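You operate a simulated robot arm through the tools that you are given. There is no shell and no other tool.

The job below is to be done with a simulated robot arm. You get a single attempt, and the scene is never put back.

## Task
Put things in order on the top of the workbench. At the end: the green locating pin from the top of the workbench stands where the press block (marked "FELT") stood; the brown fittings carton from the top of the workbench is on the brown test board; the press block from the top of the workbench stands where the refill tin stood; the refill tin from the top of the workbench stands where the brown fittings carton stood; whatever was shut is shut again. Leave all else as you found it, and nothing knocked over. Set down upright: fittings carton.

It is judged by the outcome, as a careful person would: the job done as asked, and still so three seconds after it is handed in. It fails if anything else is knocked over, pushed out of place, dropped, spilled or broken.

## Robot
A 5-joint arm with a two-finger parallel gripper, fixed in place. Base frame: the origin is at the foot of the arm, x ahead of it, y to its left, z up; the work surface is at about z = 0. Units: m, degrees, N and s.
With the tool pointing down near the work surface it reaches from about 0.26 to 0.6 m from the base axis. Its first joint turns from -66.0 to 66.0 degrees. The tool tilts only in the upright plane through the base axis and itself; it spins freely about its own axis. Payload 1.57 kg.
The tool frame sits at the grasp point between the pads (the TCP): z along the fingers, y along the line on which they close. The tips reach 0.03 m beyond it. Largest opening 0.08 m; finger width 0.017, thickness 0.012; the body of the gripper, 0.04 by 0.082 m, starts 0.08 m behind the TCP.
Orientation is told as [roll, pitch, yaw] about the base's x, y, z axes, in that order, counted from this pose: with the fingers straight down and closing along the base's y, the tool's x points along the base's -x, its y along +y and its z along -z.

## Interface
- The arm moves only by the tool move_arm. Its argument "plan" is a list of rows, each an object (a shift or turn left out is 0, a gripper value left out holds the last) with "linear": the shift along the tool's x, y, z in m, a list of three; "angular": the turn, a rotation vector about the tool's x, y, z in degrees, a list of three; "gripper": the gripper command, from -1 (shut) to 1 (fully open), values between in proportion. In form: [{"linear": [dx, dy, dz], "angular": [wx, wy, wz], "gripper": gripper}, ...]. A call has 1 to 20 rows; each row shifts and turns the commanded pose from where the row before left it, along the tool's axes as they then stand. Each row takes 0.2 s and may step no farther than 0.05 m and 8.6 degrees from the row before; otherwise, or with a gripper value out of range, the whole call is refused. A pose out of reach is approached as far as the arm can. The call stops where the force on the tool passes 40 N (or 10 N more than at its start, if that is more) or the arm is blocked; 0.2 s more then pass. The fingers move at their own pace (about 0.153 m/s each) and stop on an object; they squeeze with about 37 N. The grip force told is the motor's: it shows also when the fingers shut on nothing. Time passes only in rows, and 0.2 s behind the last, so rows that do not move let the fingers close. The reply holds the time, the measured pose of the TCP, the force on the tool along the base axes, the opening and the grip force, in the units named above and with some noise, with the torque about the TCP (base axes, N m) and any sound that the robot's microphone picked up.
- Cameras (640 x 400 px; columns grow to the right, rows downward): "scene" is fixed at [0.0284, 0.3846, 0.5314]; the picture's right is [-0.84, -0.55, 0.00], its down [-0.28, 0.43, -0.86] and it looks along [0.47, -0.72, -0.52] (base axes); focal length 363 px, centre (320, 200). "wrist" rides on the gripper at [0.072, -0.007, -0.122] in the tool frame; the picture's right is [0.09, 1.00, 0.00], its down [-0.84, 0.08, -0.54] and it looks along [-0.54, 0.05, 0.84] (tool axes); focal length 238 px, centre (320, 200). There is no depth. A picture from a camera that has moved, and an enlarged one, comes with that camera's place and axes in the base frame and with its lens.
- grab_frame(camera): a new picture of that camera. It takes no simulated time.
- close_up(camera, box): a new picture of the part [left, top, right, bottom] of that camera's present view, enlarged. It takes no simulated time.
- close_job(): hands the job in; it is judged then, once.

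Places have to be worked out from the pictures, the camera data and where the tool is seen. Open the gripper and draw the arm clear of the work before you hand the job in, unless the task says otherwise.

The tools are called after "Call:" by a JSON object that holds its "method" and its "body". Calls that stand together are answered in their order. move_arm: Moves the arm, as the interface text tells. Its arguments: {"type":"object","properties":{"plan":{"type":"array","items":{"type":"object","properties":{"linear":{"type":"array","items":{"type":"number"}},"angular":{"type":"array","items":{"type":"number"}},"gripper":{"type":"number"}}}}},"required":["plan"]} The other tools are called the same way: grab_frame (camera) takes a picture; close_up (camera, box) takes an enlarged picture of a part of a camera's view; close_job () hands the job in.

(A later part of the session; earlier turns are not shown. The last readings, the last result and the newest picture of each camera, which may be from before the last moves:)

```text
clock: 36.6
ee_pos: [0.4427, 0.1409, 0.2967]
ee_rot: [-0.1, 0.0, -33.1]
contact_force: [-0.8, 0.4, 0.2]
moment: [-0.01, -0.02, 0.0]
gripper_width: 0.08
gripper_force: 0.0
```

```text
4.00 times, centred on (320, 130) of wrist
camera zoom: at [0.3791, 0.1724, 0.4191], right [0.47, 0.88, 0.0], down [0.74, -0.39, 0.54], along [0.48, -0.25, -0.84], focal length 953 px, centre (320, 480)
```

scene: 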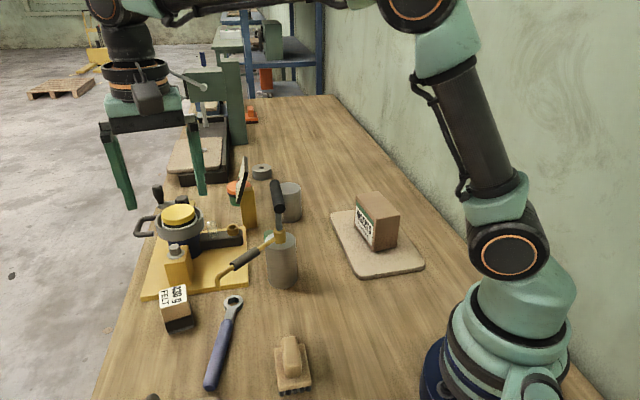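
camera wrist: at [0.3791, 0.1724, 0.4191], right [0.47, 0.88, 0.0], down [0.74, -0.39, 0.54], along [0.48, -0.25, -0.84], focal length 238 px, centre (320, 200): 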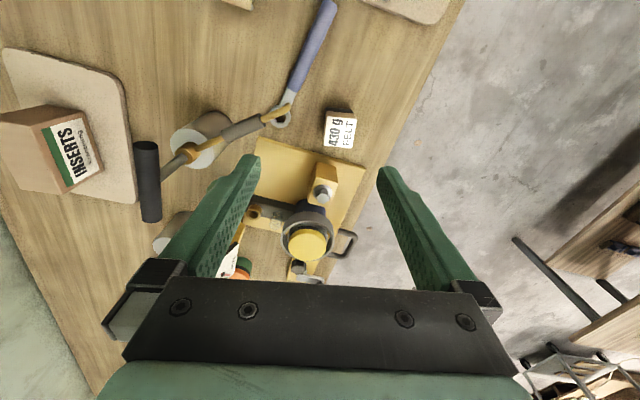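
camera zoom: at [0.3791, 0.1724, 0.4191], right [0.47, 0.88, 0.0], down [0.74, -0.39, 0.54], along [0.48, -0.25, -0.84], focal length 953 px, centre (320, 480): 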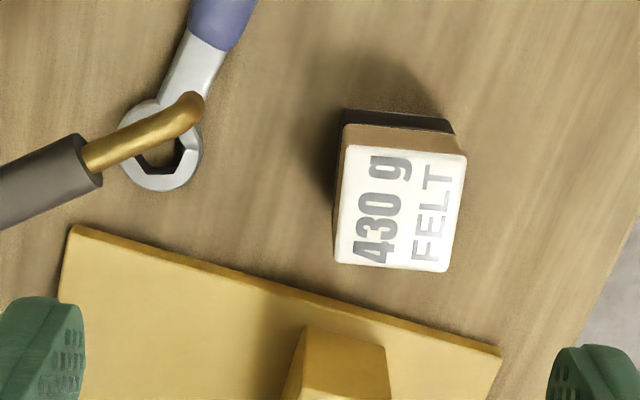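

The wrist view confirms the block at about (0.4885, 0.147), and the current yaw of -33° matches its faces. I move over it and descend to just above it.

Call:
{"method": "move_arm", "body": {"plan": [{"linear": [-0.0165, 0.016, 0]}, {"linear": [-0.0164, 0.0161, 0]}, {"linear": [0, 0, 0.04]}, {"linear": [0, 0, 0.04]}, {"linear": [0, 0, 0.04]}, {"linear": [0, 0, 0.03]}, {}]}}

Call:
{"method": "grab_frame", "body": {"camera": "wrist"}}

Call:
{"method": "close_up", "body": {"camera": "scene", "box": [100, 180, 300, 340]}}

```text
clock: 38.2
ee_pos: [0.4876, 0.1465, 0.1443]
ee_rot: [0.0, 0.0, -33.0]
contact_force: [-0.3, -0.2, -0.1]
moment: [-0.01, -0.05, -0.05]
gripper_width: 0.08
gripper_force: 0.0
```

```text
taken
camera wrist: at [0.4235, 0.1804, 0.2668], right [0.46, 0.89, 0.0], down [0.74, -0.39, 0.54], along [0.48, -0.25, -0.84], focal length 238 px, centre (320, 200)
```

wrist: 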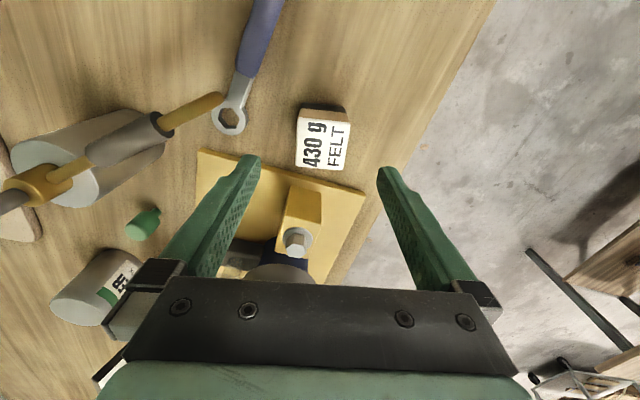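

```text
2.50 times, centred on (200, 260) of scene
camera zoom: at [0.0284, 0.3846, 0.5314], right [-0.84, -0.55, 0.0], down [-0.28, 0.43, -0.86], along [0.47, -0.72, -0.52], focal length 908 px, centre (620, 50)
```

zoom: 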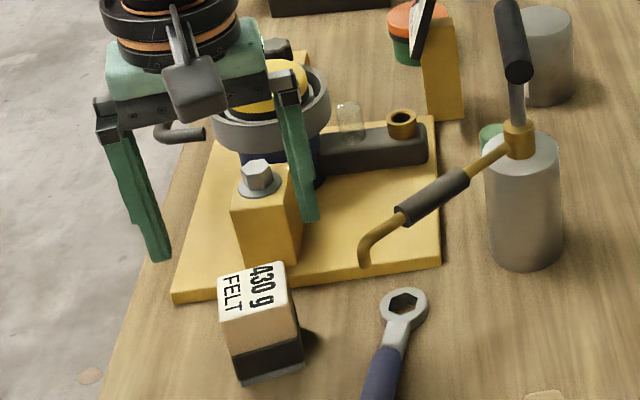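

The block is well centred. Before descending I take a zoomed view of the pin, which is visible at the left of the wrist image.

Call:
{"method": "close_up", "body": {"camera": "wrist", "box": [100, 180, 200, 260]}}

Call:
{"method": "close_up", "body": {"camera": "wrist", "box": [270, 80, 390, 190]}}

```text
5.00 times, centred on (150, 220) of wrist
camera zoom: at [0.4235, 0.1804, 0.2668], right [0.46, 0.89, 0.0], down [0.74, -0.39, 0.54], along [0.48, -0.25, -0.84], focal length 1192 px, centre (1170, 100)
```

zoom: 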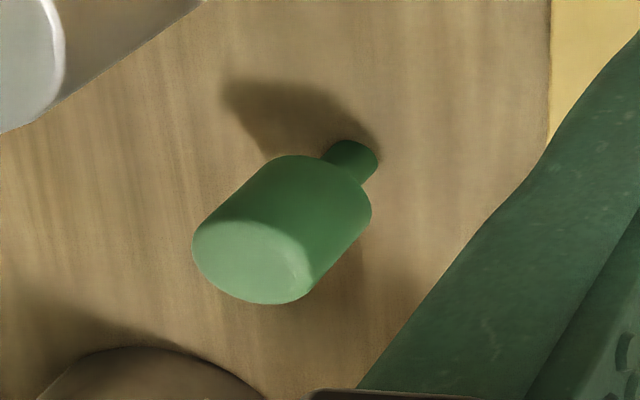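

```text
3.64 times, centred on (330, 135) of wrist
camera zoom: at [0.4235, 0.1804, 0.2668], right [0.46, 0.89, 0.0], down [0.74, -0.39, 0.54], along [0.48, -0.25, -0.84], focal length 867 px, centre (284, 436)
```

zoom: 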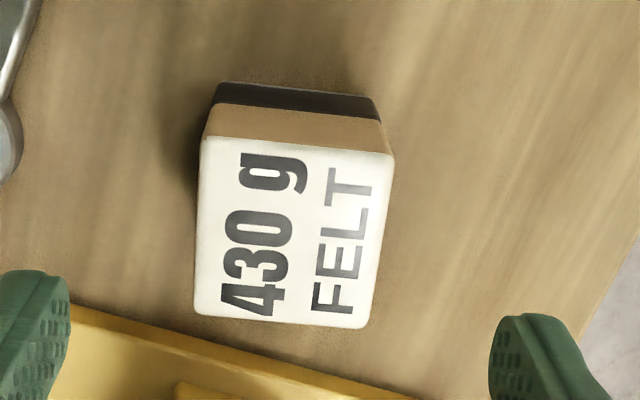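

The pin turns out to be a body standing on a narrow peg, so it will need a gentle placement. The block is centred under the gripper within 1 mm, so I descend to z ≈ 0.043.

Call:
{"method": "move_arm", "body": {"plan": [{"linear": [0, 0, 0.035]}, {"linear": [0, 0, 0.035]}, {"linear": [0, 0, 0.031]}, {}]}}

Call:
{"method": "grab_frame", "body": {"camera": "wrist"}}

Call:
{"method": "close_up", "body": {"camera": "scene", "box": [100, 180, 300, 340]}}

```text
clock: 39.2
ee_pos: [0.4857, 0.1484, 0.0445]
ee_rot: [0.0, 0.0, -33.0]
contact_force: [0.0, 0.4, 0.1]
moment: [-0.01, 0.0, 0.02]
gripper_width: 0.08
gripper_force: 0.1
```

```text
taken
camera wrist: at [0.4226, 0.1802, 0.1663], right [0.46, 0.89, 0.0], down [0.74, -0.39, 0.54], along [0.48, -0.25, -0.84], focal length 238 px, centre (320, 200)
```

wrist: 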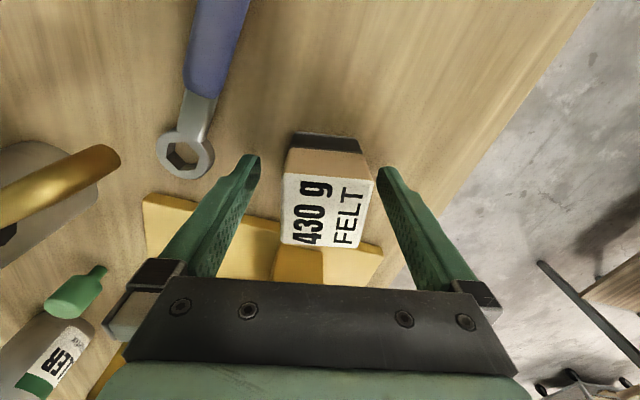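

```text
2.50 times, centred on (200, 260) of scene
camera zoom: at [0.0284, 0.3846, 0.5314], right [-0.84, -0.55, 0.0], down [-0.28, 0.43, -0.86], along [0.47, -0.72, -0.52], focal length 908 px, centre (620, 50)
```

zoom: 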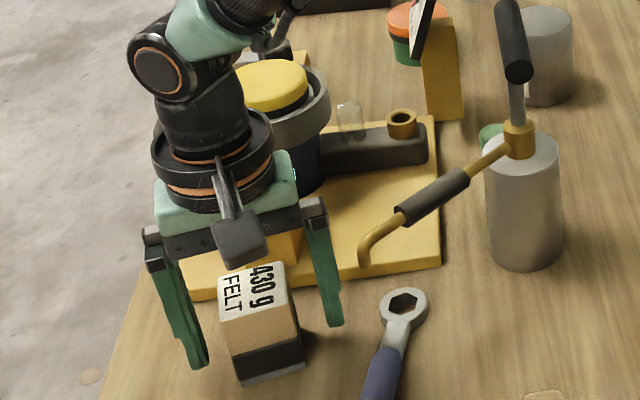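

The block sits about 3 mm toward the +y finger, so I shift to centre and close on it.

Call:
{"method": "move_arm", "body": {"plan": [{"linear": [0, 0.0027, 0.001]}, {}, {"gripper": -1}, {"gripper": -1}, {"gripper": -1}]}}

Call:
{"method": "grab_frame", "body": {"camera": "wrist"}}

```text
clock: 40.4
ee_pos: [0.4885, 0.15, 0.0445]
ee_rot: [-0.1, 0.0, -32.9]
contact_force: [-1.4, -4.9, 2.5]
moment: [0.09, 0.19, 0.06]
gripper_width: 0.0452
gripper_force: 37.3
```

```text
taken
camera wrist: at [0.4246, 0.1822, 0.1664], right [0.46, 0.89, 0.0], down [0.74, -0.39, 0.54], along [0.48, -0.25, -0.84], focal length 238 px, centre (320, 200)
```

wrist: 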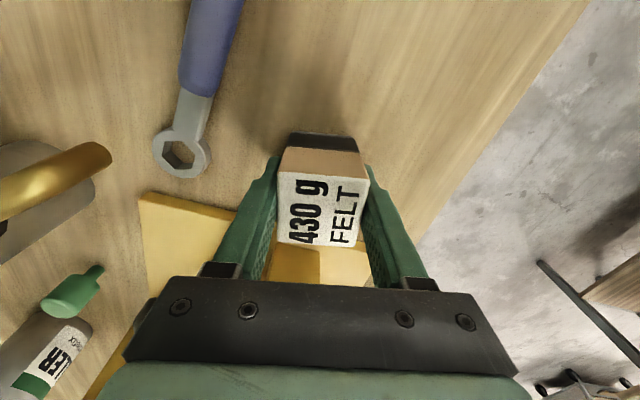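

Gripped at 0.0452 m. I lift it straight up high above the lever and handle.

Call:
{"method": "move_arm", "body": {"plan": [{"linear": [0, 0, -0.01]}, {"linear": [0, 0, -0.025]}, {"linear": [0, 0, -0.04]}, {"linear": [0, 0, -0.045]}, {"linear": [0, 0, -0.045]}, {"linear": [0, 0, -0.045]}, {"linear": [0, 0, -0.045]}, {}]}}

Call:
{"method": "grab_frame", "body": {"camera": "scene"}}

Call:
{"method": "grab_frame", "body": {"camera": "wrist"}}

```text
clock: 42.2
ee_pos: [0.4907, 0.1517, 0.3002]
ee_rot: [0.0, 0.1, -33.0]
contact_force: [0.6, 0.7, -7.2]
moment: [0.0, -0.01, 0.01]
gripper_width: 0.0449
gripper_force: 36.6
```

```text
taken
```

scene: 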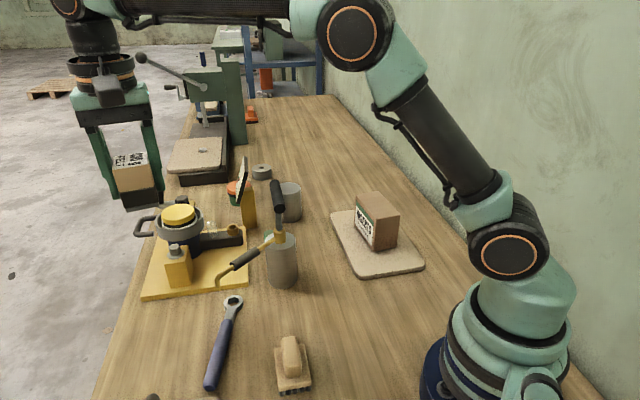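

```text
taken
camera wrist: at [0.4255, 0.1848, 0.4224], right [0.46, 0.89, 0.0], down [0.74, -0.39, 0.54], along [0.48, -0.25, -0.84], focal length 238 px, centre (320, 200)
```

wrist: 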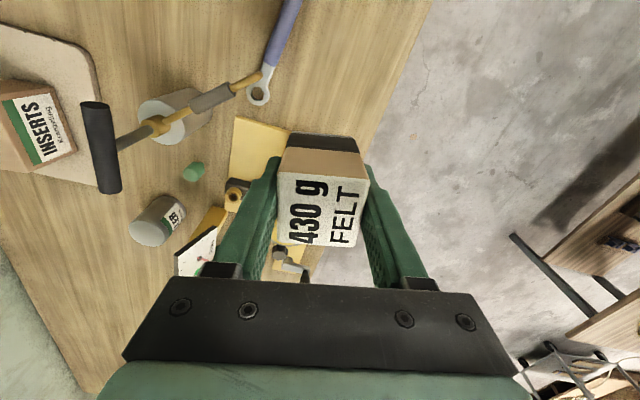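

The block is held (about 7 N). Its bottom is at z ≈ 0.255, above the handle top at 0.215, so I carry it straight across to above the tin's old spot.

Call:
{"method": "move_arm", "body": {"plan": [{"linear": [0.0086, -0.0398, 0]}, {"linear": [0.0086, -0.0398, 0]}, {"linear": [0.0086, -0.0398, 0]}, {"linear": [0.0086, -0.0398, 0]}, {"linear": [0.0086, -0.0398, 0]}, {"linear": [0.0086, -0.0399, 0]}, {"linear": [0.0087, -0.04, 0]}, {}]}}

Call:
{"method": "grab_frame", "body": {"camera": "scene"}}

Call:
{"method": "grab_frame", "body": {"camera": "wrist"}}

```text
clock: 44.0
ee_pos: [0.2846, -0.051, 0.2989]
ee_rot: [0.1, -0.1, -32.9]
contact_force: [-0.1, -0.3, -7.1]
moment: [0.02, 0.02, -0.04]
gripper_width: 0.0449
gripper_force: 36.7
```

```text
taken
```

scene: 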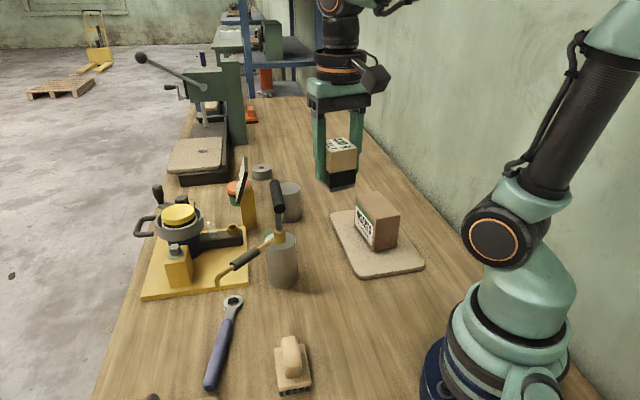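

```text
taken
camera wrist: at [0.2215, -0.0186, 0.4211], right [0.46, 0.89, 0.0], down [0.74, -0.39, 0.54], along [0.48, -0.25, -0.84], focal length 238 px, centre (320, 200)
```

wrist: 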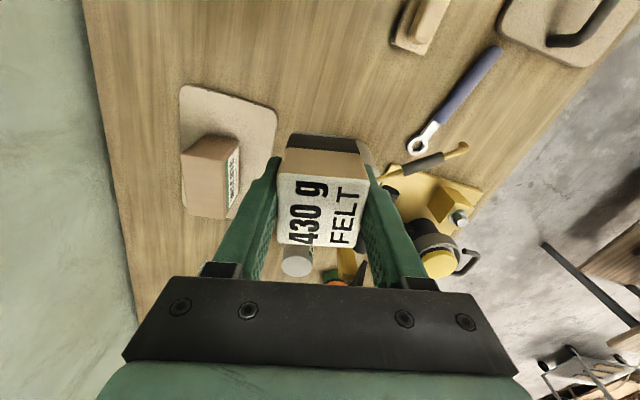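

Positioned above the tin's spot. I descend in stages, checking clearance to the lever handle.

Call:
{"method": "move_arm", "body": {"plan": [{"linear": [0, 0, 0.035]}, {"linear": [0, 0, 0.035]}, {"linear": [0, 0, 0.035]}, {"linear": [0, 0, 0.035]}, {"linear": [0, 0, 0.03]}, {}]}}

Call:
{"method": "close_up", "body": {"camera": "scene", "box": [220, 140, 420, 320]}}

Call:
{"method": "grab_frame", "body": {"camera": "wrist"}}

```text
clock: 45.4
ee_pos: [0.2883, -0.0498, 0.1286]
ee_rot: [0.0, 0.0, -33.0]
contact_force: [-0.3, 0.0, -8.3]
moment: [-0.03, 0.01, -0.02]
gripper_width: 0.0447
gripper_force: 37.3
```

```text
2.22 times, centred on (320, 230) of scene
camera zoom: at [0.0284, 0.3846, 0.5314], right [-0.84, -0.55, 0.0], down [-0.28, 0.43, -0.86], along [0.47, -0.72, -0.52], focal length 807 px, centre (320, 133)
```

zoom: 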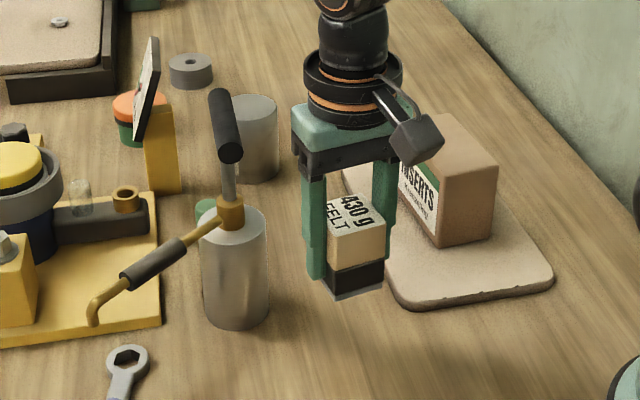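

```text
taken
camera wrist: at [0.2248, -0.0171, 0.2511], right [0.46, 0.89, 0.0], down [0.74, -0.39, 0.54], along [0.48, -0.25, -0.84], focal length 238 px, centre (320, 200)
```

wrist: 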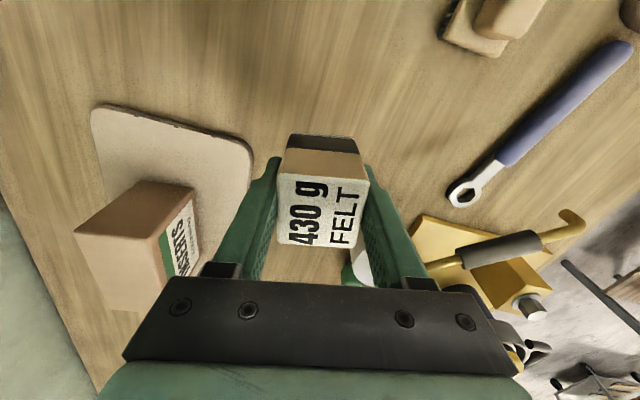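

Clearances are good. I continue down to near contact.

Call:
{"method": "move_arm", "body": {"plan": [{"linear": [0, 0, 0.035]}, {"linear": [0, 0, 0.03]}, {"linear": [0, 0, 0.012]}, {}]}}

```text
clock: 46.4
ee_pos: [0.2869, -0.0501, 0.0511]
ee_rot: [0.0, 0.0, -33.0]
contact_force: [0.7, -0.5, -8.6]
moment: [-0.01, -0.03, 0.0]
gripper_width: 0.045
gripper_force: 37.0
```

Call:
{"method": "move_arm", "body": {"plan": [{"linear": [0, 0, 0.002]}, {"linear": [0, 0, 0.0015]}, {}]}}

```text
clock: 47.2
ee_pos: [0.2865, -0.05, 0.0487]
ee_rot: [0.1, 0.0, -33.0]
contact_force: [0.2, 1.5, -8.3]
moment: [0.03, 0.03, 0.0]
gripper_width: 0.0451
gripper_force: 37.1
```

Call:
{"method": "move_arm", "body": {"plan": [{"linear": [0, 0, 0.001]}, {"linear": [0, 0, 0.001]}, {}]}}

```text
clock: 48.0
ee_pos: [0.2857, -0.0505, 0.0472]
ee_rot: [0.0, 0.0, -33.0]
contact_force: [-0.2, -0.3, -7.2]
moment: [-0.01, 0.01, -0.01]
gripper_width: 0.045
gripper_force: 36.6
```

Call:
{"method": "move_arm", "body": {"plan": [{"linear": [0, 0, 0.001]}, {}]}}

```text
clock: 48.6
ee_pos: [0.2871, -0.0513, 0.0454]
ee_rot: [-0.1, -0.1, -33.0]
contact_force: [-1.1, 0.2, -7.6]
moment: [-0.03, 0.02, -0.04]
gripper_width: 0.045
gripper_force: 37.0
```

Call:
{"method": "move_arm", "body": {"plan": [{"linear": [0, 0, 0.0008]}, {}]}}

```text
clock: 49.2
ee_pos: [0.2863, -0.0503, 0.0442]
ee_rot: [0.0, 0.1, -33.0]
contact_force: [0.3, 0.3, -7.6]
moment: [-0.02, -0.01, 0.03]
gripper_width: 0.0448
gripper_force: 37.2
```

Call:
{"method": "move_arm", "body": {"plan": [{"linear": [0, 0, 0.0008]}, {}]}}

```text
clock: 49.8
ee_pos: [0.2868, -0.0523, 0.0443]
ee_rot: [-0.1, 0.0, -33.0]
contact_force: [0.1, -1.0, -8.9]
moment: [0.01, 0.01, 0.0]
gripper_width: 0.0452
gripper_force: 37.0
```

Call:
{"method": "move_arm", "body": {"plan": [{"linear": [0, 0, 0.0008]}, {}]}}

Call:
{"method": "close_up", "body": {"camera": "scene", "box": [290, 220, 370, 310]}}

```text
clock: 50.4
ee_pos: [0.2861, -0.0521, 0.0444]
ee_rot: [0.0, 0.2, -33.1]
contact_force: [-12.8, -6.7, 27.4]
moment: [-0.18, -0.11, -0.15]
gripper_width: 0.0453
gripper_force: 37.4
```

```text
4.44 times, centred on (330, 265) of scene
camera zoom: at [0.0283, 0.3847, 0.5314], right [-0.84, -0.55, 0.0], down [-0.28, 0.43, -0.86], along [0.47, -0.72, -0.52], focal length 1613 px, centre (276, -89)
```

zoom: 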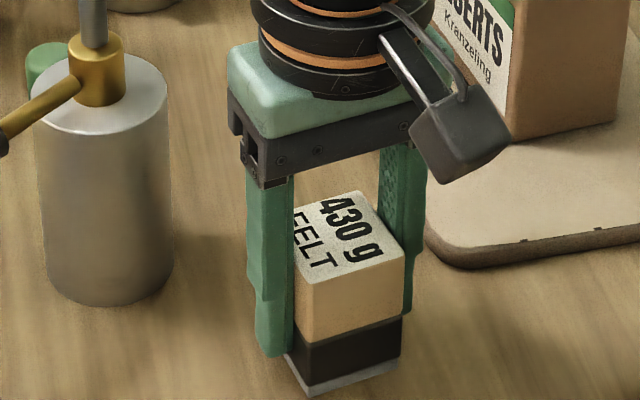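

Firm contact. I ease up slightly, then open.

Call:
{"method": "move_arm", "body": {"plan": [{"linear": [0, 0, -0.0008]}, {"gripper": -0.2}, {"gripper": 0.5}, {"gripper": 1}, {}, {}]}}

Call:
{"method": "grab_frame", "body": {"camera": "wrist"}}

```text
clock: 51.8
ee_pos: [0.2874, -0.0509, 0.0451]
ee_rot: [-0.1, 0.0, -33.0]
contact_force: [0.5, -0.2, -0.1]
moment: [0.03, -0.03, 0.01]
gripper_width: 0.0801
gripper_force: 0.0
```

```text
taken
camera wrist: at [0.2237, -0.0185, 0.1668], right [0.46, 0.89, 0.0], down [0.74, -0.39, 0.54], along [0.48, -0.25, -0.84], focal length 238 px, centre (320, 200)
```

wrist: 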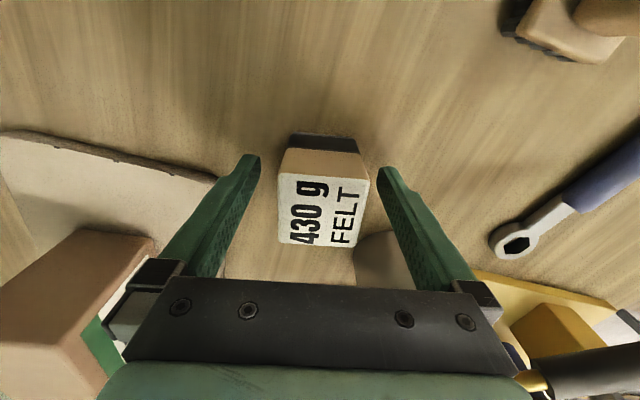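

The block is released at the tin's spot. I go straight up, then rotate to a yaw that keeps the camera and gripper body away from the lever handle when going for the pin.

Call:
{"method": "move_arm", "body": {"plan": [{"linear": [0, 0, -0.015]}, {"linear": [0, 0, -0.04]}, {"linear": [0, 0, -0.045]}, {"linear": [0, 0, -0.045]}, {"linear": [0, 0, -0.045]}, {"linear": [0, 0, -0.045]}, {"linear": [0, 0, -0.02]}, {"angular": [0, 0, -8.6]}, {"angular": [0, 0, -8.6]}, {"angular": [0, 0, -8.6]}, {"angular": [0, 0, -8.6]}, {"angular": [0, 0, -8.6]}, {}]}}

Call:
{"method": "grab_frame", "body": {"camera": "wrist"}}

Call:
{"method": "grab_frame", "body": {"camera": "scene"}}

```text
clock: 54.6
ee_pos: [0.2877, -0.05, 0.2993]
ee_rot: [0.0, 0.0, 10.1]
contact_force: [-0.9, 0.0, -0.1]
moment: [0.01, -0.02, 0.01]
gripper_width: 0.08
gripper_force: 0.0
```

```text
taken
camera wrist: at [0.2183, -0.0705, 0.4217], right [-0.27, 0.96, 0.0], down [0.81, 0.22, 0.54], along [0.52, 0.14, -0.84], focal length 238 px, centre (320, 200)
```

wrist: 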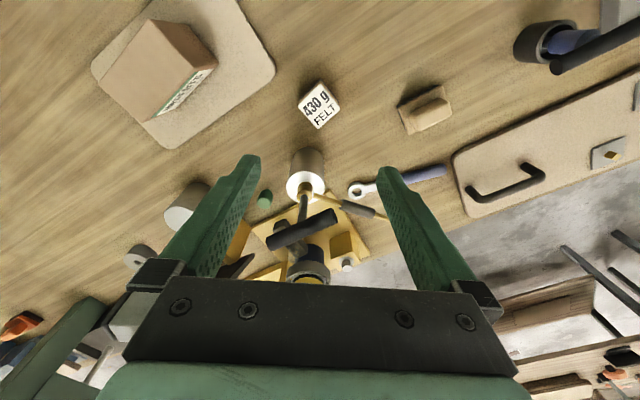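

```text
taken
```

scene: 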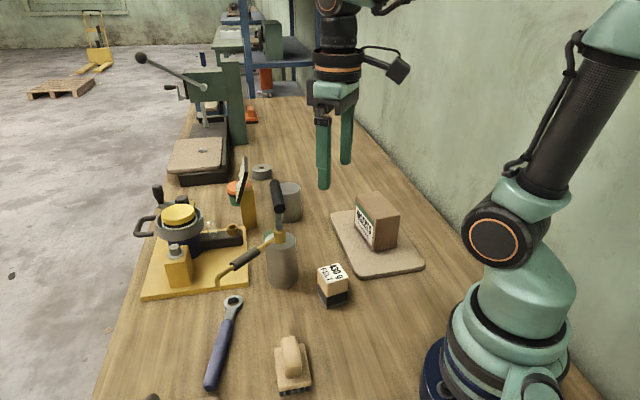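

The block stands well at its new spot, and the handle end re-measures at about (0.432, -0.078, 0.203). I move above the pin at z ≈ 0.30 and look down at it.

Call:
{"method": "move_arm", "body": {"plan": [{"linear": [-0.0373, -0.0179, 0]}, {"linear": [-0.0373, -0.0179, 0]}, {"linear": [-0.0373, -0.0179, 0]}, {"linear": [-0.0373, -0.0179, 0]}, {"linear": [-0.0373, -0.0179, 0]}, {}]}}

Call:
{"method": "grab_frame", "body": {"camera": "wrist"}}

Call:
{"method": "close_up", "body": {"camera": "wrist", "box": [260, 60, 400, 180]}}

Call:
{"method": "grab_frame", "body": {"camera": "scene"}}

```text
clock: 56.0
ee_pos: [0.4884, -0.1046, 0.2977]
ee_rot: [0.0, 0.0, 10.1]
contact_force: [0.5, 0.0, 0.1]
moment: [0.01, -0.02, 0.0]
gripper_width: 0.08
gripper_force: 0.0
```

```text
taken
camera wrist: at [0.4191, -0.1253, 0.4204], right [-0.26, 0.96, 0.0], down [0.81, 0.22, 0.54], along [0.52, 0.14, -0.84], focal length 238 px, centre (320, 200)
```

wrist: 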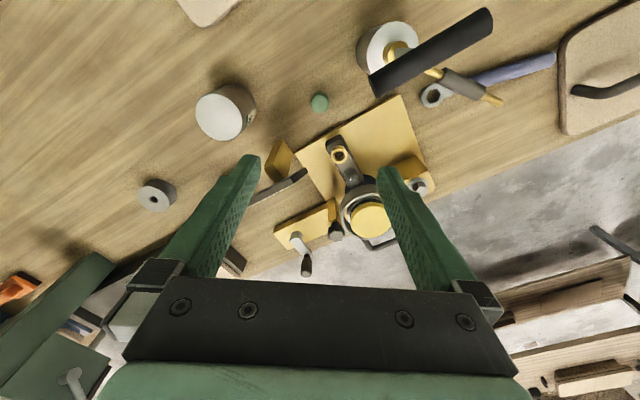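

```text
3.33 times, centred on (330, 120) of wrist
camera zoom: at [0.4191, -0.1253, 0.4204], right [-0.26, 0.96, 0.0], down [0.81, 0.22, 0.54], along [0.52, 0.14, -0.84], focal length 794 px, centre (287, 467)
```

zoom: 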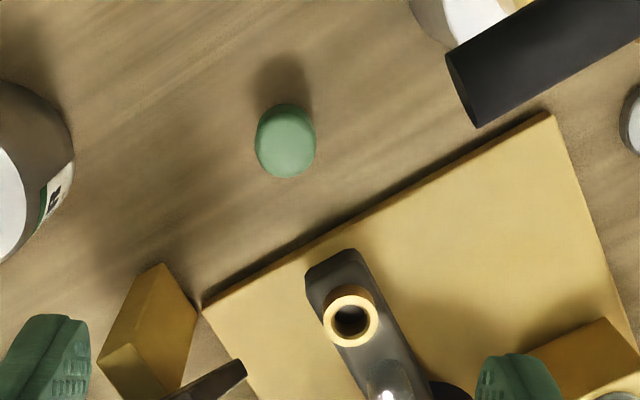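

```text
taken
```

scene: 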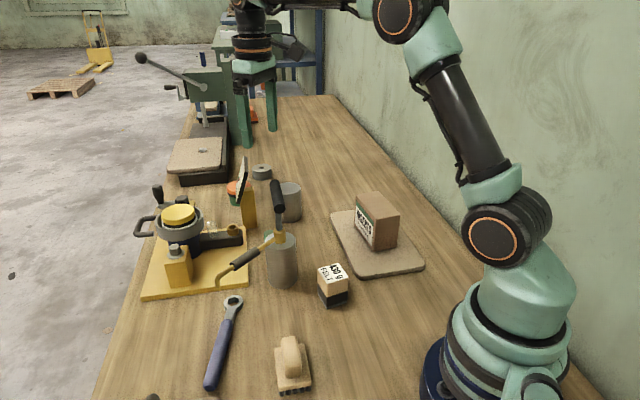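

The pin is at about (0.4876, -0.106), about 1 mm from directly under the TCP. I check the sign plate and handle positions more closely before descending between them.

Call:
{"method": "close_up", "body": {"camera": "wrist", "box": [220, 120, 340, 220]}}

Call:
{"method": "close_up", "body": {"camera": "scene", "box": [210, 140, 310, 220]}}

```text
4.00 times, centred on (280, 170) of wrist
camera zoom: at [0.4191, -0.1253, 0.4204], right [-0.26, 0.96, 0.0], down [0.81, 0.22, 0.54], along [0.52, 0.14, -0.84], focal length 953 px, centre (480, 320)
```

zoom: 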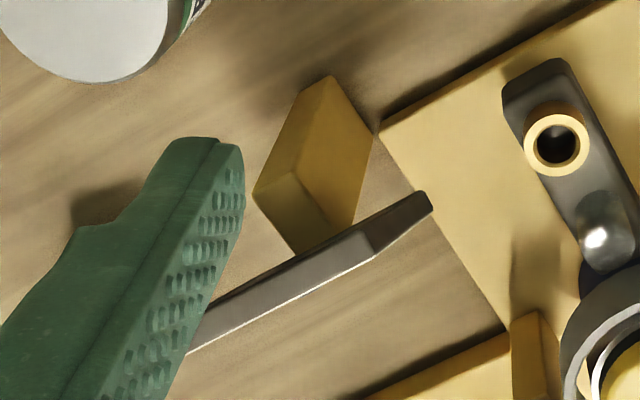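

```text
5.00 times, centred on (260, 180) of scene
camera zoom: at [0.0284, 0.3846, 0.5314], right [-0.84, -0.55, 0.0], down [-0.28, 0.43, -0.86], along [0.47, -0.72, -0.52], focal length 1815 px, centre (620, 300)
```

zoom: 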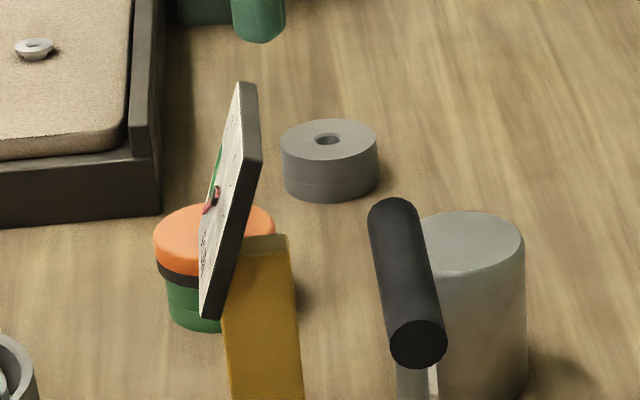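

The sign's near-top corner is at about (0.555, -0.121, 0.175), leaving plenty of room. The handle end leaves roughly 17 mm or more to the gripper body and camera at this yaw. I descend part way and inspect.

Call:
{"method": "move_arm", "body": {"plan": [{"linear": [0, 0, 0.03]}, {"linear": [0, 0, 0.03]}, {"linear": [0, 0, 0.03]}, {"linear": [0, 0, 0.03]}, {}]}}

Call:
{"method": "grab_frame", "body": {"camera": "wrist"}}

Call:
{"method": "close_up", "body": {"camera": "scene", "box": [180, 60, 340, 220]}}

```text
clock: 57.2
ee_pos: [0.4888, -0.1056, 0.18]
ee_rot: [-0.1, 0.0, 10.1]
contact_force: [0.2, -0.6, -0.2]
moment: [-0.01, -0.01, -0.02]
gripper_width: 0.0799
gripper_force: 0.0
```

```text
taken
camera wrist: at [0.4199, -0.1249, 0.3009], right [-0.26, 0.96, 0.0], down [0.81, 0.22, 0.54], along [0.52, 0.14, -0.84], focal length 238 px, centre (320, 200)
```

wrist: 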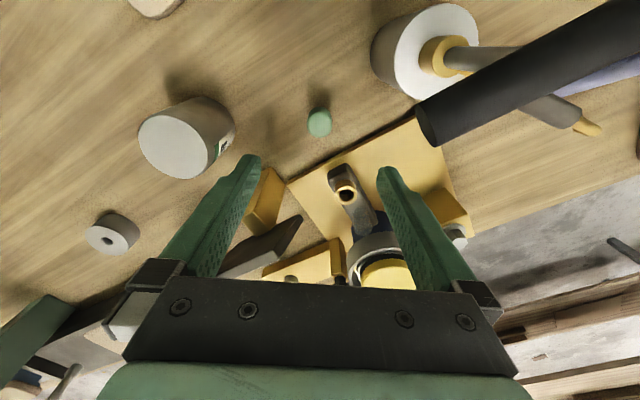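

```text
2.50 times, centred on (260, 140) of scene
camera zoom: at [0.0284, 0.3846, 0.5314], right [-0.84, -0.55, 0.0], down [-0.28, 0.43, -0.86], along [0.47, -0.72, -0.52], focal length 908 px, centre (470, 350)
```

zoom: 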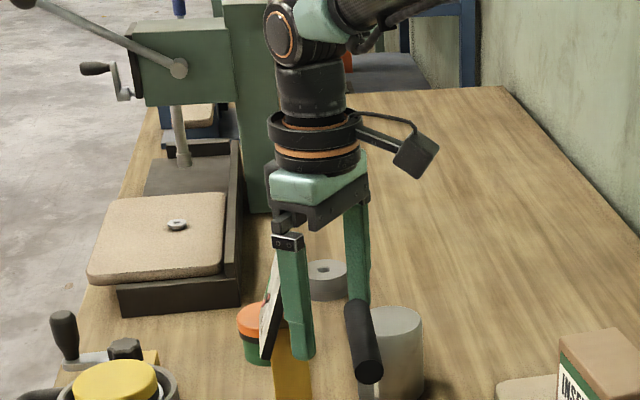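

Everything is clear: about 2 cm between the handle end and both the camera housing and the gripper body. I continue down to z ≈ 0.10 and re-check pin centring.

Call:
{"method": "move_arm", "body": {"plan": [{"linear": [0, 0, 0.025]}, {"linear": [0, 0, 0.025]}, {"linear": [0, 0, 0.025]}, {}]}}

Call:
{"method": "grab_frame", "body": {"camera": "wrist"}}

Call:
{"method": "close_up", "body": {"camera": "scene", "box": [180, 100, 340, 260]}}

Call:
{"method": "close_up", "body": {"camera": "wrist", "box": [260, 80, 400, 190]}}

```text
clock: 58.2
ee_pos: [0.4891, -0.1061, 0.1048]
ee_rot: [0.0, 0.0, 10.0]
contact_force: [-0.3, 0.0, 0.4]
moment: [0.03, 0.01, 0.0]
gripper_width: 0.0802
gripper_force: 0.0
```

```text
taken
camera wrist: at [0.4203, -0.1258, 0.2274], right [-0.26, 0.96, 0.0], down [0.81, 0.22, 0.54], along [0.52, 0.14, -0.84], focal length 238 px, centre (320, 200)
```

wrist: 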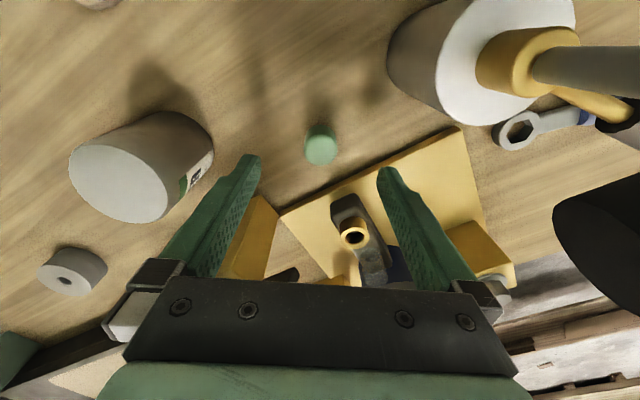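

```text
2.50 times, centred on (260, 180) of scene
camera zoom: at [0.0284, 0.3846, 0.5314], right [-0.84, -0.55, 0.0], down [-0.28, 0.43, -0.86], along [0.47, -0.72, -0.52], focal length 908 px, centre (470, 250)
```

zoom: 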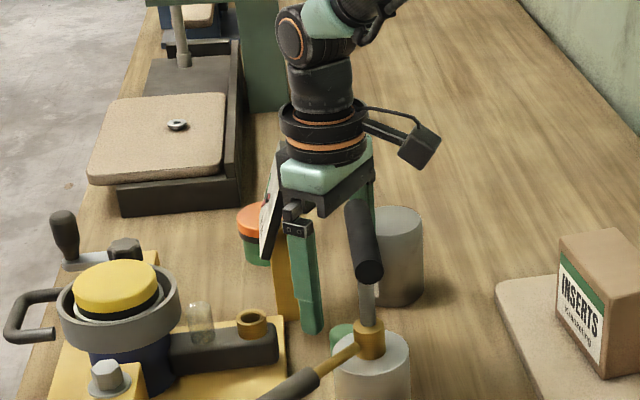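

```text
3.64 times, centred on (330, 135) of wrist
camera zoom: at [0.4203, -0.1258, 0.2274], right [-0.26, 0.96, 0.0], down [0.81, 0.22, 0.54], along [0.52, 0.14, -0.84], focal length 867 px, centre (284, 436)
```

zoom: 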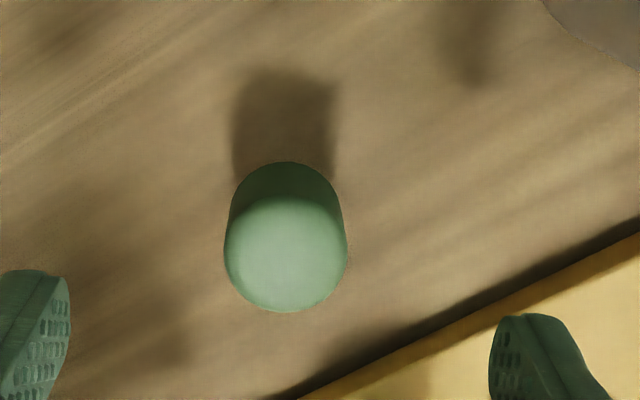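

The pin is aligned on the closing axis to within half a millimetre, and 3.6 mm off across the pad. I trim 2 mm, descend to z ≈ 0.040, and close partway to check.

Call:
{"method": "move_arm", "body": {"plan": [{"linear": [0.002, -0.0003, 0.02]}, {"linear": [0, 0, 0.025]}, {"linear": [0, 0, 0.02]}, {}, {"gripper": 0.2}, {"gripper": 0.0}, {}]}}

Call:
{"method": "grab_frame", "body": {"camera": "wrist"}}

Call:
{"method": "close_up", "body": {"camera": "scene", "box": [180, 120, 340, 280]}}

```text
clock: 59.8
ee_pos: [0.4841, -0.1085, 0.0396]
ee_rot: [0.0, 0.0, 9.9]
contact_force: [-0.6, -0.5, -0.4]
moment: [-0.02, -0.04, 0.0]
gripper_width: 0.0398
gripper_force: 0.1
```

```text
taken
camera wrist: at [0.4155, -0.1281, 0.1612], right [-0.26, 0.96, 0.0], down [0.81, 0.22, 0.54], along [0.52, 0.14, -0.84], focal length 238 px, centre (320, 200)
```

wrist: 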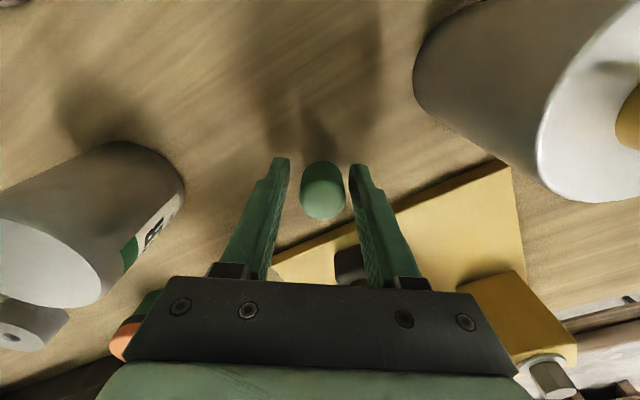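

```text
2.50 times, centred on (260, 200) of scene
camera zoom: at [0.0284, 0.3846, 0.5314], right [-0.84, -0.55, 0.0], down [-0.28, 0.43, -0.86], along [0.47, -0.72, -0.52], focal length 908 px, centre (470, 200)
```

zoom: 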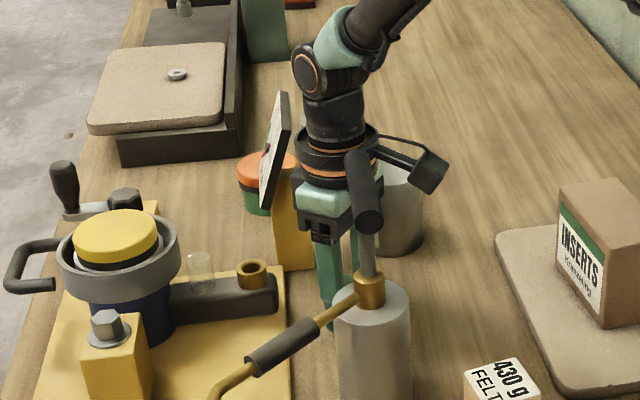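

Call:
{"method": "close_up", "body": {"camera": "wrist", "box": [260, 140, 380, 240]}}

```text
4.00 times, centred on (320, 190) of wrist
camera zoom: at [0.4155, -0.1281, 0.1612], right [-0.26, 0.96, 0.0], down [0.81, 0.22, 0.54], along [0.52, 0.14, -0.84], focal length 953 px, centre (320, 240)
```

zoom: 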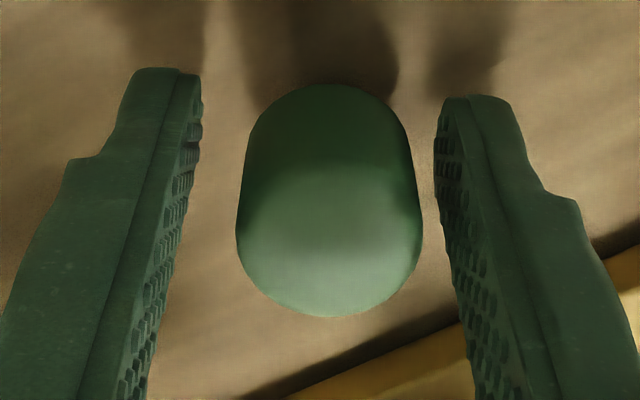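

The pin is about 1 mm toward the +y finger. I shift 1 mm and close gently in steps.

Call:
{"method": "move_arm", "body": {"plan": [{"linear": [0, 0.001, 0]}, {"gripper": -0.15}, {"gripper": -0.25}, {"gripper": -0.4}, {"gripper": -1}, {"gripper": -1}]}}

Call:
{"method": "close_up", "body": {"camera": "wrist", "box": [260, 140, 380, 240]}}

```text
clock: 61.2
ee_pos: [0.4841, -0.1063, 0.0403]
ee_rot: [0.0, 0.0, 10.1]
contact_force: [-0.5, 0.3, 1.5]
moment: [-0.01, -0.02, 0.03]
gripper_width: 0.0265
gripper_force: 37.5
```

```text
4.00 times, centred on (320, 190) of wrist
camera zoom: at [0.4152, -0.127, 0.162], right [-0.26, 0.96, 0.0], down [0.81, 0.22, 0.54], along [0.52, 0.14, -0.84], focal length 953 px, centre (320, 240)
```

zoom: 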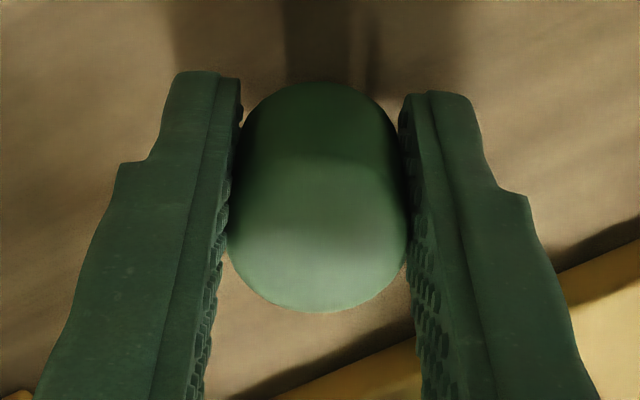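

The pin is gripped at 0.0265 m. I lift straight up through the same corridor.

Call:
{"method": "move_arm", "body": {"plan": [{"linear": [0, 0, -0.01]}, {"linear": [0, 0, -0.025]}, {"linear": [0, 0, -0.03]}, {"linear": [0, 0, -0.03]}, {"linear": [0, 0, -0.03]}, {"linear": [0, 0, -0.03]}, {"linear": [0, 0, -0.035]}, {"linear": [0, 0, -0.035]}, {"linear": [0, 0, -0.035]}, {}]}}

Call:
{"method": "grab_frame", "body": {"camera": "wrist"}}

Call:
{"method": "grab_frame", "body": {"camera": "scene"}}

```text
clock: 63.4
ee_pos: [0.4823, -0.1063, 0.3002]
ee_rot: [0.0, -0.1, 9.9]
contact_force: [0.3, -0.9, 0.5]
moment: [0.02, -0.01, -0.01]
gripper_width: 0.0265
gripper_force: 37.1
```

```text
taken
camera wrist: at [0.4139, -0.1266, 0.4217], right [-0.26, 0.96, 0.0], down [0.81, 0.22, 0.54], along [0.52, 0.14, -0.84], focal length 238 px, centre (320, 200)
```

wrist: 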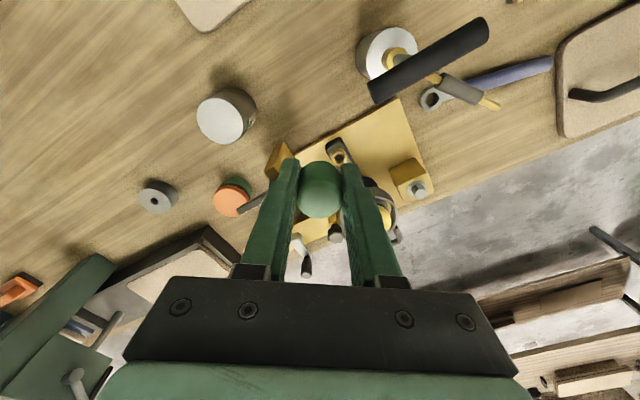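

```text
taken
```

scene: 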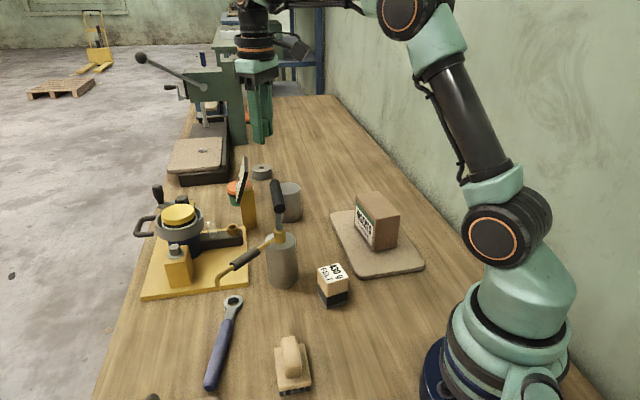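

The pin is lifted. I carry it at height to above the block's original spot (0.489, 0.148) and rotate back to the proven -33° yaw.

Call:
{"method": "move_arm", "body": {"plan": [{"linear": [-0.0083, 0.0416, 0]}, {"linear": [-0.0083, 0.0416, 0]}, {"linear": [-0.0083, 0.0416, 0]}, {"linear": [-0.0083, 0.0416, 0]}, {"linear": [-0.0083, 0.0416, 0]}, {"linear": [-0.0082, 0.0417, 0]}, {"angular": [0, 0, 8.6]}, {"angular": [0, 0, 8.6]}, {"angular": [0, 0, 8.6]}, {"angular": [0, 0, 8.6]}, {"angular": [0, 0, 8.6]}, {}]}}

Call:
{"method": "grab_frame", "body": {"camera": "wrist"}}

Call:
{"method": "grab_frame", "body": {"camera": "scene"}}

```text
clock: 66.0
ee_pos: [0.4889, 0.1485, 0.2995]
ee_rot: [0.0, 0.0, -33.2]
contact_force: [0.5, 1.0, -1.0]
moment: [-0.01, 0.0, 0.0]
gripper_width: 0.0268
gripper_force: 37.3
```

```text
taken
camera wrist: at [0.426, 0.1812, 0.422], right [0.47, 0.88, 0.0], down [0.74, -0.39, 0.54], along [0.48, -0.25, -0.84], focal length 238 px, centre (320, 200)
```

wrist: 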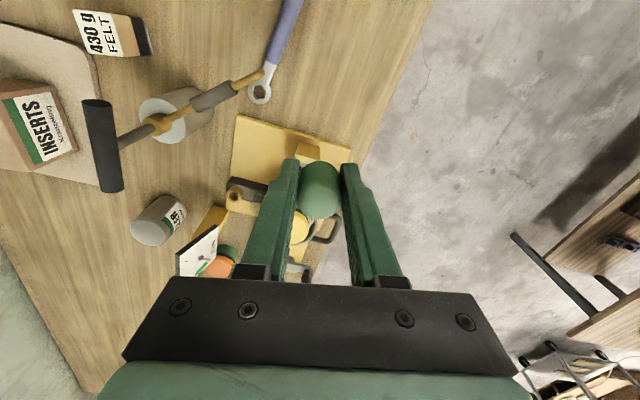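

```text
taken
```

scene: 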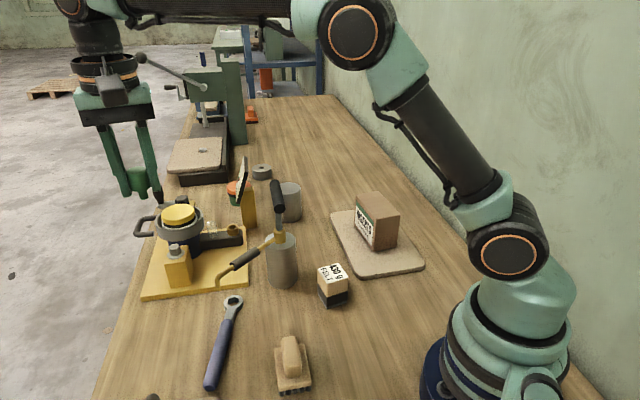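

Call:
{"method": "close_up", "body": {"camera": "scene", "box": [90, 100, 190, 220]}}

```text
3.33 times, centred on (140, 160) of scene
camera zoom: at [0.0284, 0.3846, 0.5314], right [-0.84, -0.55, 0.0], down [-0.28, 0.43, -0.86], along [0.47, -0.72, -0.52], focal length 1210 px, centre (920, 333)
```

zoom: 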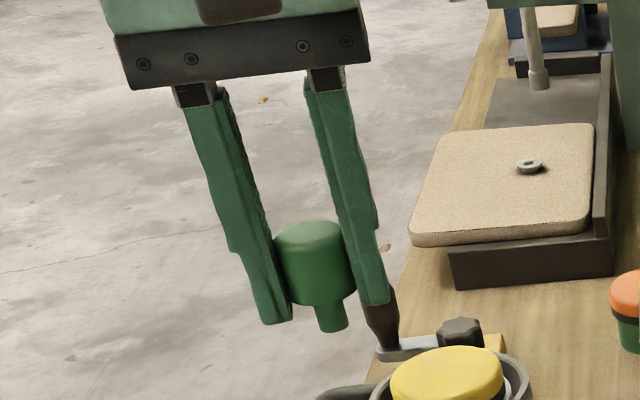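

The pin hangs upright with its peg down. I descend toward the block's old spot.

Call:
{"method": "move_arm", "body": {"plan": [{"linear": [0, 0, 0.04]}, {"linear": [0, 0, 0.04]}, {"linear": [0, 0, 0.04]}, {"linear": [0, 0, 0.035]}, {"linear": [0, 0, 0.035]}, {"linear": [0, 0, 0.03]}, {}]}}

Call:
{"method": "close_up", "body": {"camera": "scene", "box": [100, 200, 280, 340]}}

Call:
{"method": "grab_frame", "body": {"camera": "wrist"}}

```text
clock: 67.6
ee_pos: [0.4914, 0.1501, 0.0778]
ee_rot: [0.0, 0.0, -32.9]
contact_force: [-0.1, -0.2, -0.8]
moment: [-0.03, -0.01, -0.01]
gripper_width: 0.0267
gripper_force: 36.9
```

```text
2.86 times, centred on (190, 270) of scene
camera zoom: at [0.0284, 0.3846, 0.5314], right [-0.84, -0.55, 0.0], down [-0.28, 0.43, -0.86], along [0.47, -0.72, -0.52], focal length 1037 px, centre (691, 0)
```

zoom: 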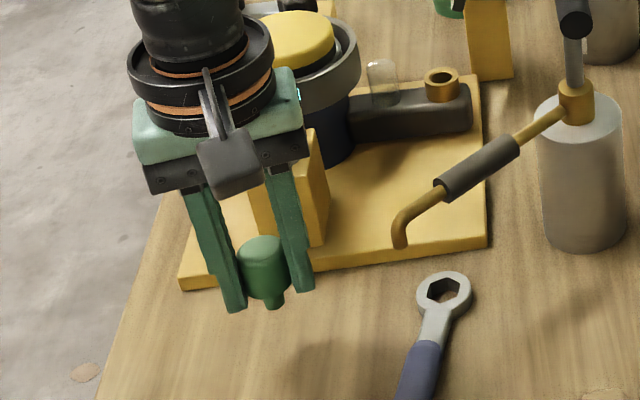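

```text
taken
camera wrist: at [0.4267, 0.1832, 0.2], right [0.46, 0.89, 0.0], down [0.74, -0.39, 0.54], along [0.48, -0.25, -0.84], focal length 238 px, centre (320, 200)
```

wrist: 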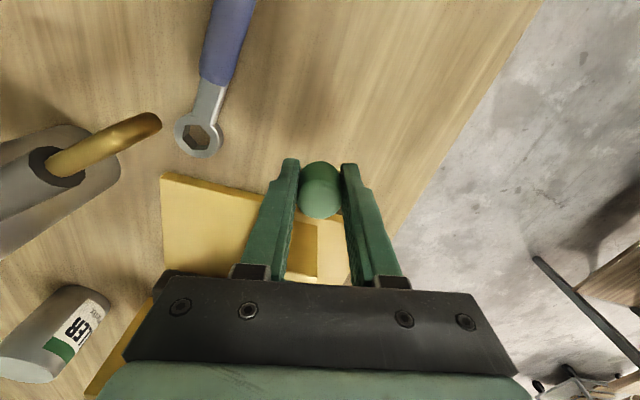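

The scene view puts the pin about 3–4 mm beyond the block's old centre. I correct by (-3, -1.5) mm, then lower close to the bench.

Call:
{"method": "move_arm", "body": {"plan": [{"linear": [0.0017, -0.0029, 0]}, {"linear": [0, 0, 0.015]}, {"linear": [0, 0, 0.012]}, {"linear": [0, 0, 0.004]}, {}]}}

Call:
{"method": "close_up", "body": {"camera": "scene", "box": [140, 260, 240, 340]}}

```text
clock: 68.8
ee_pos: [0.4873, 0.1472, 0.0488]
ee_rot: [0.0, 0.0, -33.1]
contact_force: [0.6, -0.6, -0.5]
moment: [0.03, 0.01, 0.01]
gripper_width: 0.0265
gripper_force: 36.8
```

```text
5.00 times, centred on (190, 300) of scene
camera zoom: at [0.0284, 0.3846, 0.5314], right [-0.84, -0.55, 0.0], down [-0.28, 0.43, -0.86], along [0.47, -0.72, -0.52], focal length 1815 px, centre (970, -300)
```

zoom: 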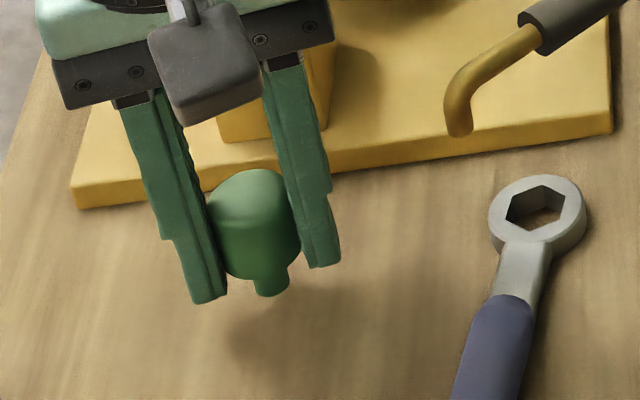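

About 8 mm above the bench and within 2 mm of the target. I trim back 1.8 mm along the closing axis and lower slowly.

Call:
{"method": "move_arm", "body": {"plan": [{"linear": [0, 0.0018, 0]}, {"linear": [0, 0, 0.003]}, {"linear": [0, 0, 0.002]}, {"linear": [0, 0, 0.001]}, {}]}}

```text
clock: 70.0
ee_pos: [0.488, 0.1484, 0.0434]
ee_rot: [0.1, 0.0, -33.0]
contact_force: [1.0, -0.4, -0.4]
moment: [0.0, -0.01, -0.02]
gripper_width: 0.0266
gripper_force: 36.5
```

Call:
{"method": "move_arm", "body": {"plan": [{"linear": [0, 0, 0.001]}, {"linear": [0, 0, 0.0005]}, {}]}}

```text
clock: 70.8
ee_pos: [0.4872, 0.1473, 0.0425]
ee_rot: [0.1, 0.0, -33.0]
contact_force: [0.2, 0.1, 0.4]
moment: [-0.05, 0.01, 0.02]
gripper_width: 0.0268
gripper_force: 37.2
```

Call:
{"method": "move_arm", "body": {"plan": [{"linear": [0, 0, 0.0005]}, {"linear": [0, 0, 0.0005]}, {}]}}

```text
clock: 71.6
ee_pos: [0.4871, 0.1479, 0.0412]
ee_rot: [0.0, 0.0, -33.0]
contact_force: [0.1, -0.8, 0.0]
moment: [0.0, 0.04, 0.02]
gripper_width: 0.0266
gripper_force: 36.6
```

Call:
{"method": "move_arm", "body": {"plan": [{"linear": [0, 0, 0.0005]}, {}]}}

```text
clock: 72.2
ee_pos: [0.4871, 0.1468, 0.0389]
ee_rot: [0.1, 0.0, -32.9]
contact_force: [0.2, 0.3, -0.3]
moment: [-0.03, 0.0, 0.02]
gripper_width: 0.0263
gripper_force: 37.2
```

Call:
{"method": "move_arm", "body": {"plan": [{"linear": [0, 0, 0.0005]}, {}]}}

Call:
{"method": "close_up", "body": {"camera": "scene", "box": [150, 280, 220, 336]}}

```text
clock: 72.8
ee_pos: [0.4875, 0.1474, 0.0409]
ee_rot: [0.0, -0.1, -33.0]
contact_force: [0.3, 0.3, 0.8]
moment: [0.02, 0.0, -0.01]
gripper_width: 0.0267
gripper_force: 36.8
```

```text
7.14 times, centred on (185, 308) of scene
camera zoom: at [0.0284, 0.3846, 0.5314], right [-0.84, -0.55, 0.0], down [-0.28, 0.43, -0.86], along [0.47, -0.72, -0.52], focal length 2593 px, centre (1284, -571)
```

zoom: 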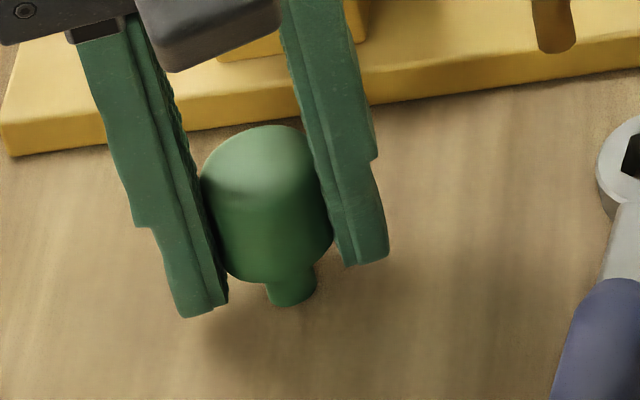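

Nearly touching. I continue in half-millimetre steps.

Call:
{"method": "move_arm", "body": {"plan": [{"linear": [0, 0, 0.0005]}, {}]}}

```text
clock: 73.4
ee_pos: [0.4876, 0.1488, 0.0397]
ee_rot: [0.0, 0.0, -33.1]
contact_force: [-0.2, 1.2, -0.2]
moment: [-0.02, 0.01, 0.0]
gripper_width: 0.0264
gripper_force: 37.2
```

Call:
{"method": "move_arm", "body": {"plan": [{"linear": [0, 0, 0.0005]}, {}]}}

```text
clock: 74.0
ee_pos: [0.4872, 0.149, 0.0409]
ee_rot: [0.0, 0.0, -33.0]
contact_force: [-1.2, -1.4, 5.9]
moment: [-0.09, 0.05, -0.03]
gripper_width: 0.0265
gripper_force: 37.2
```

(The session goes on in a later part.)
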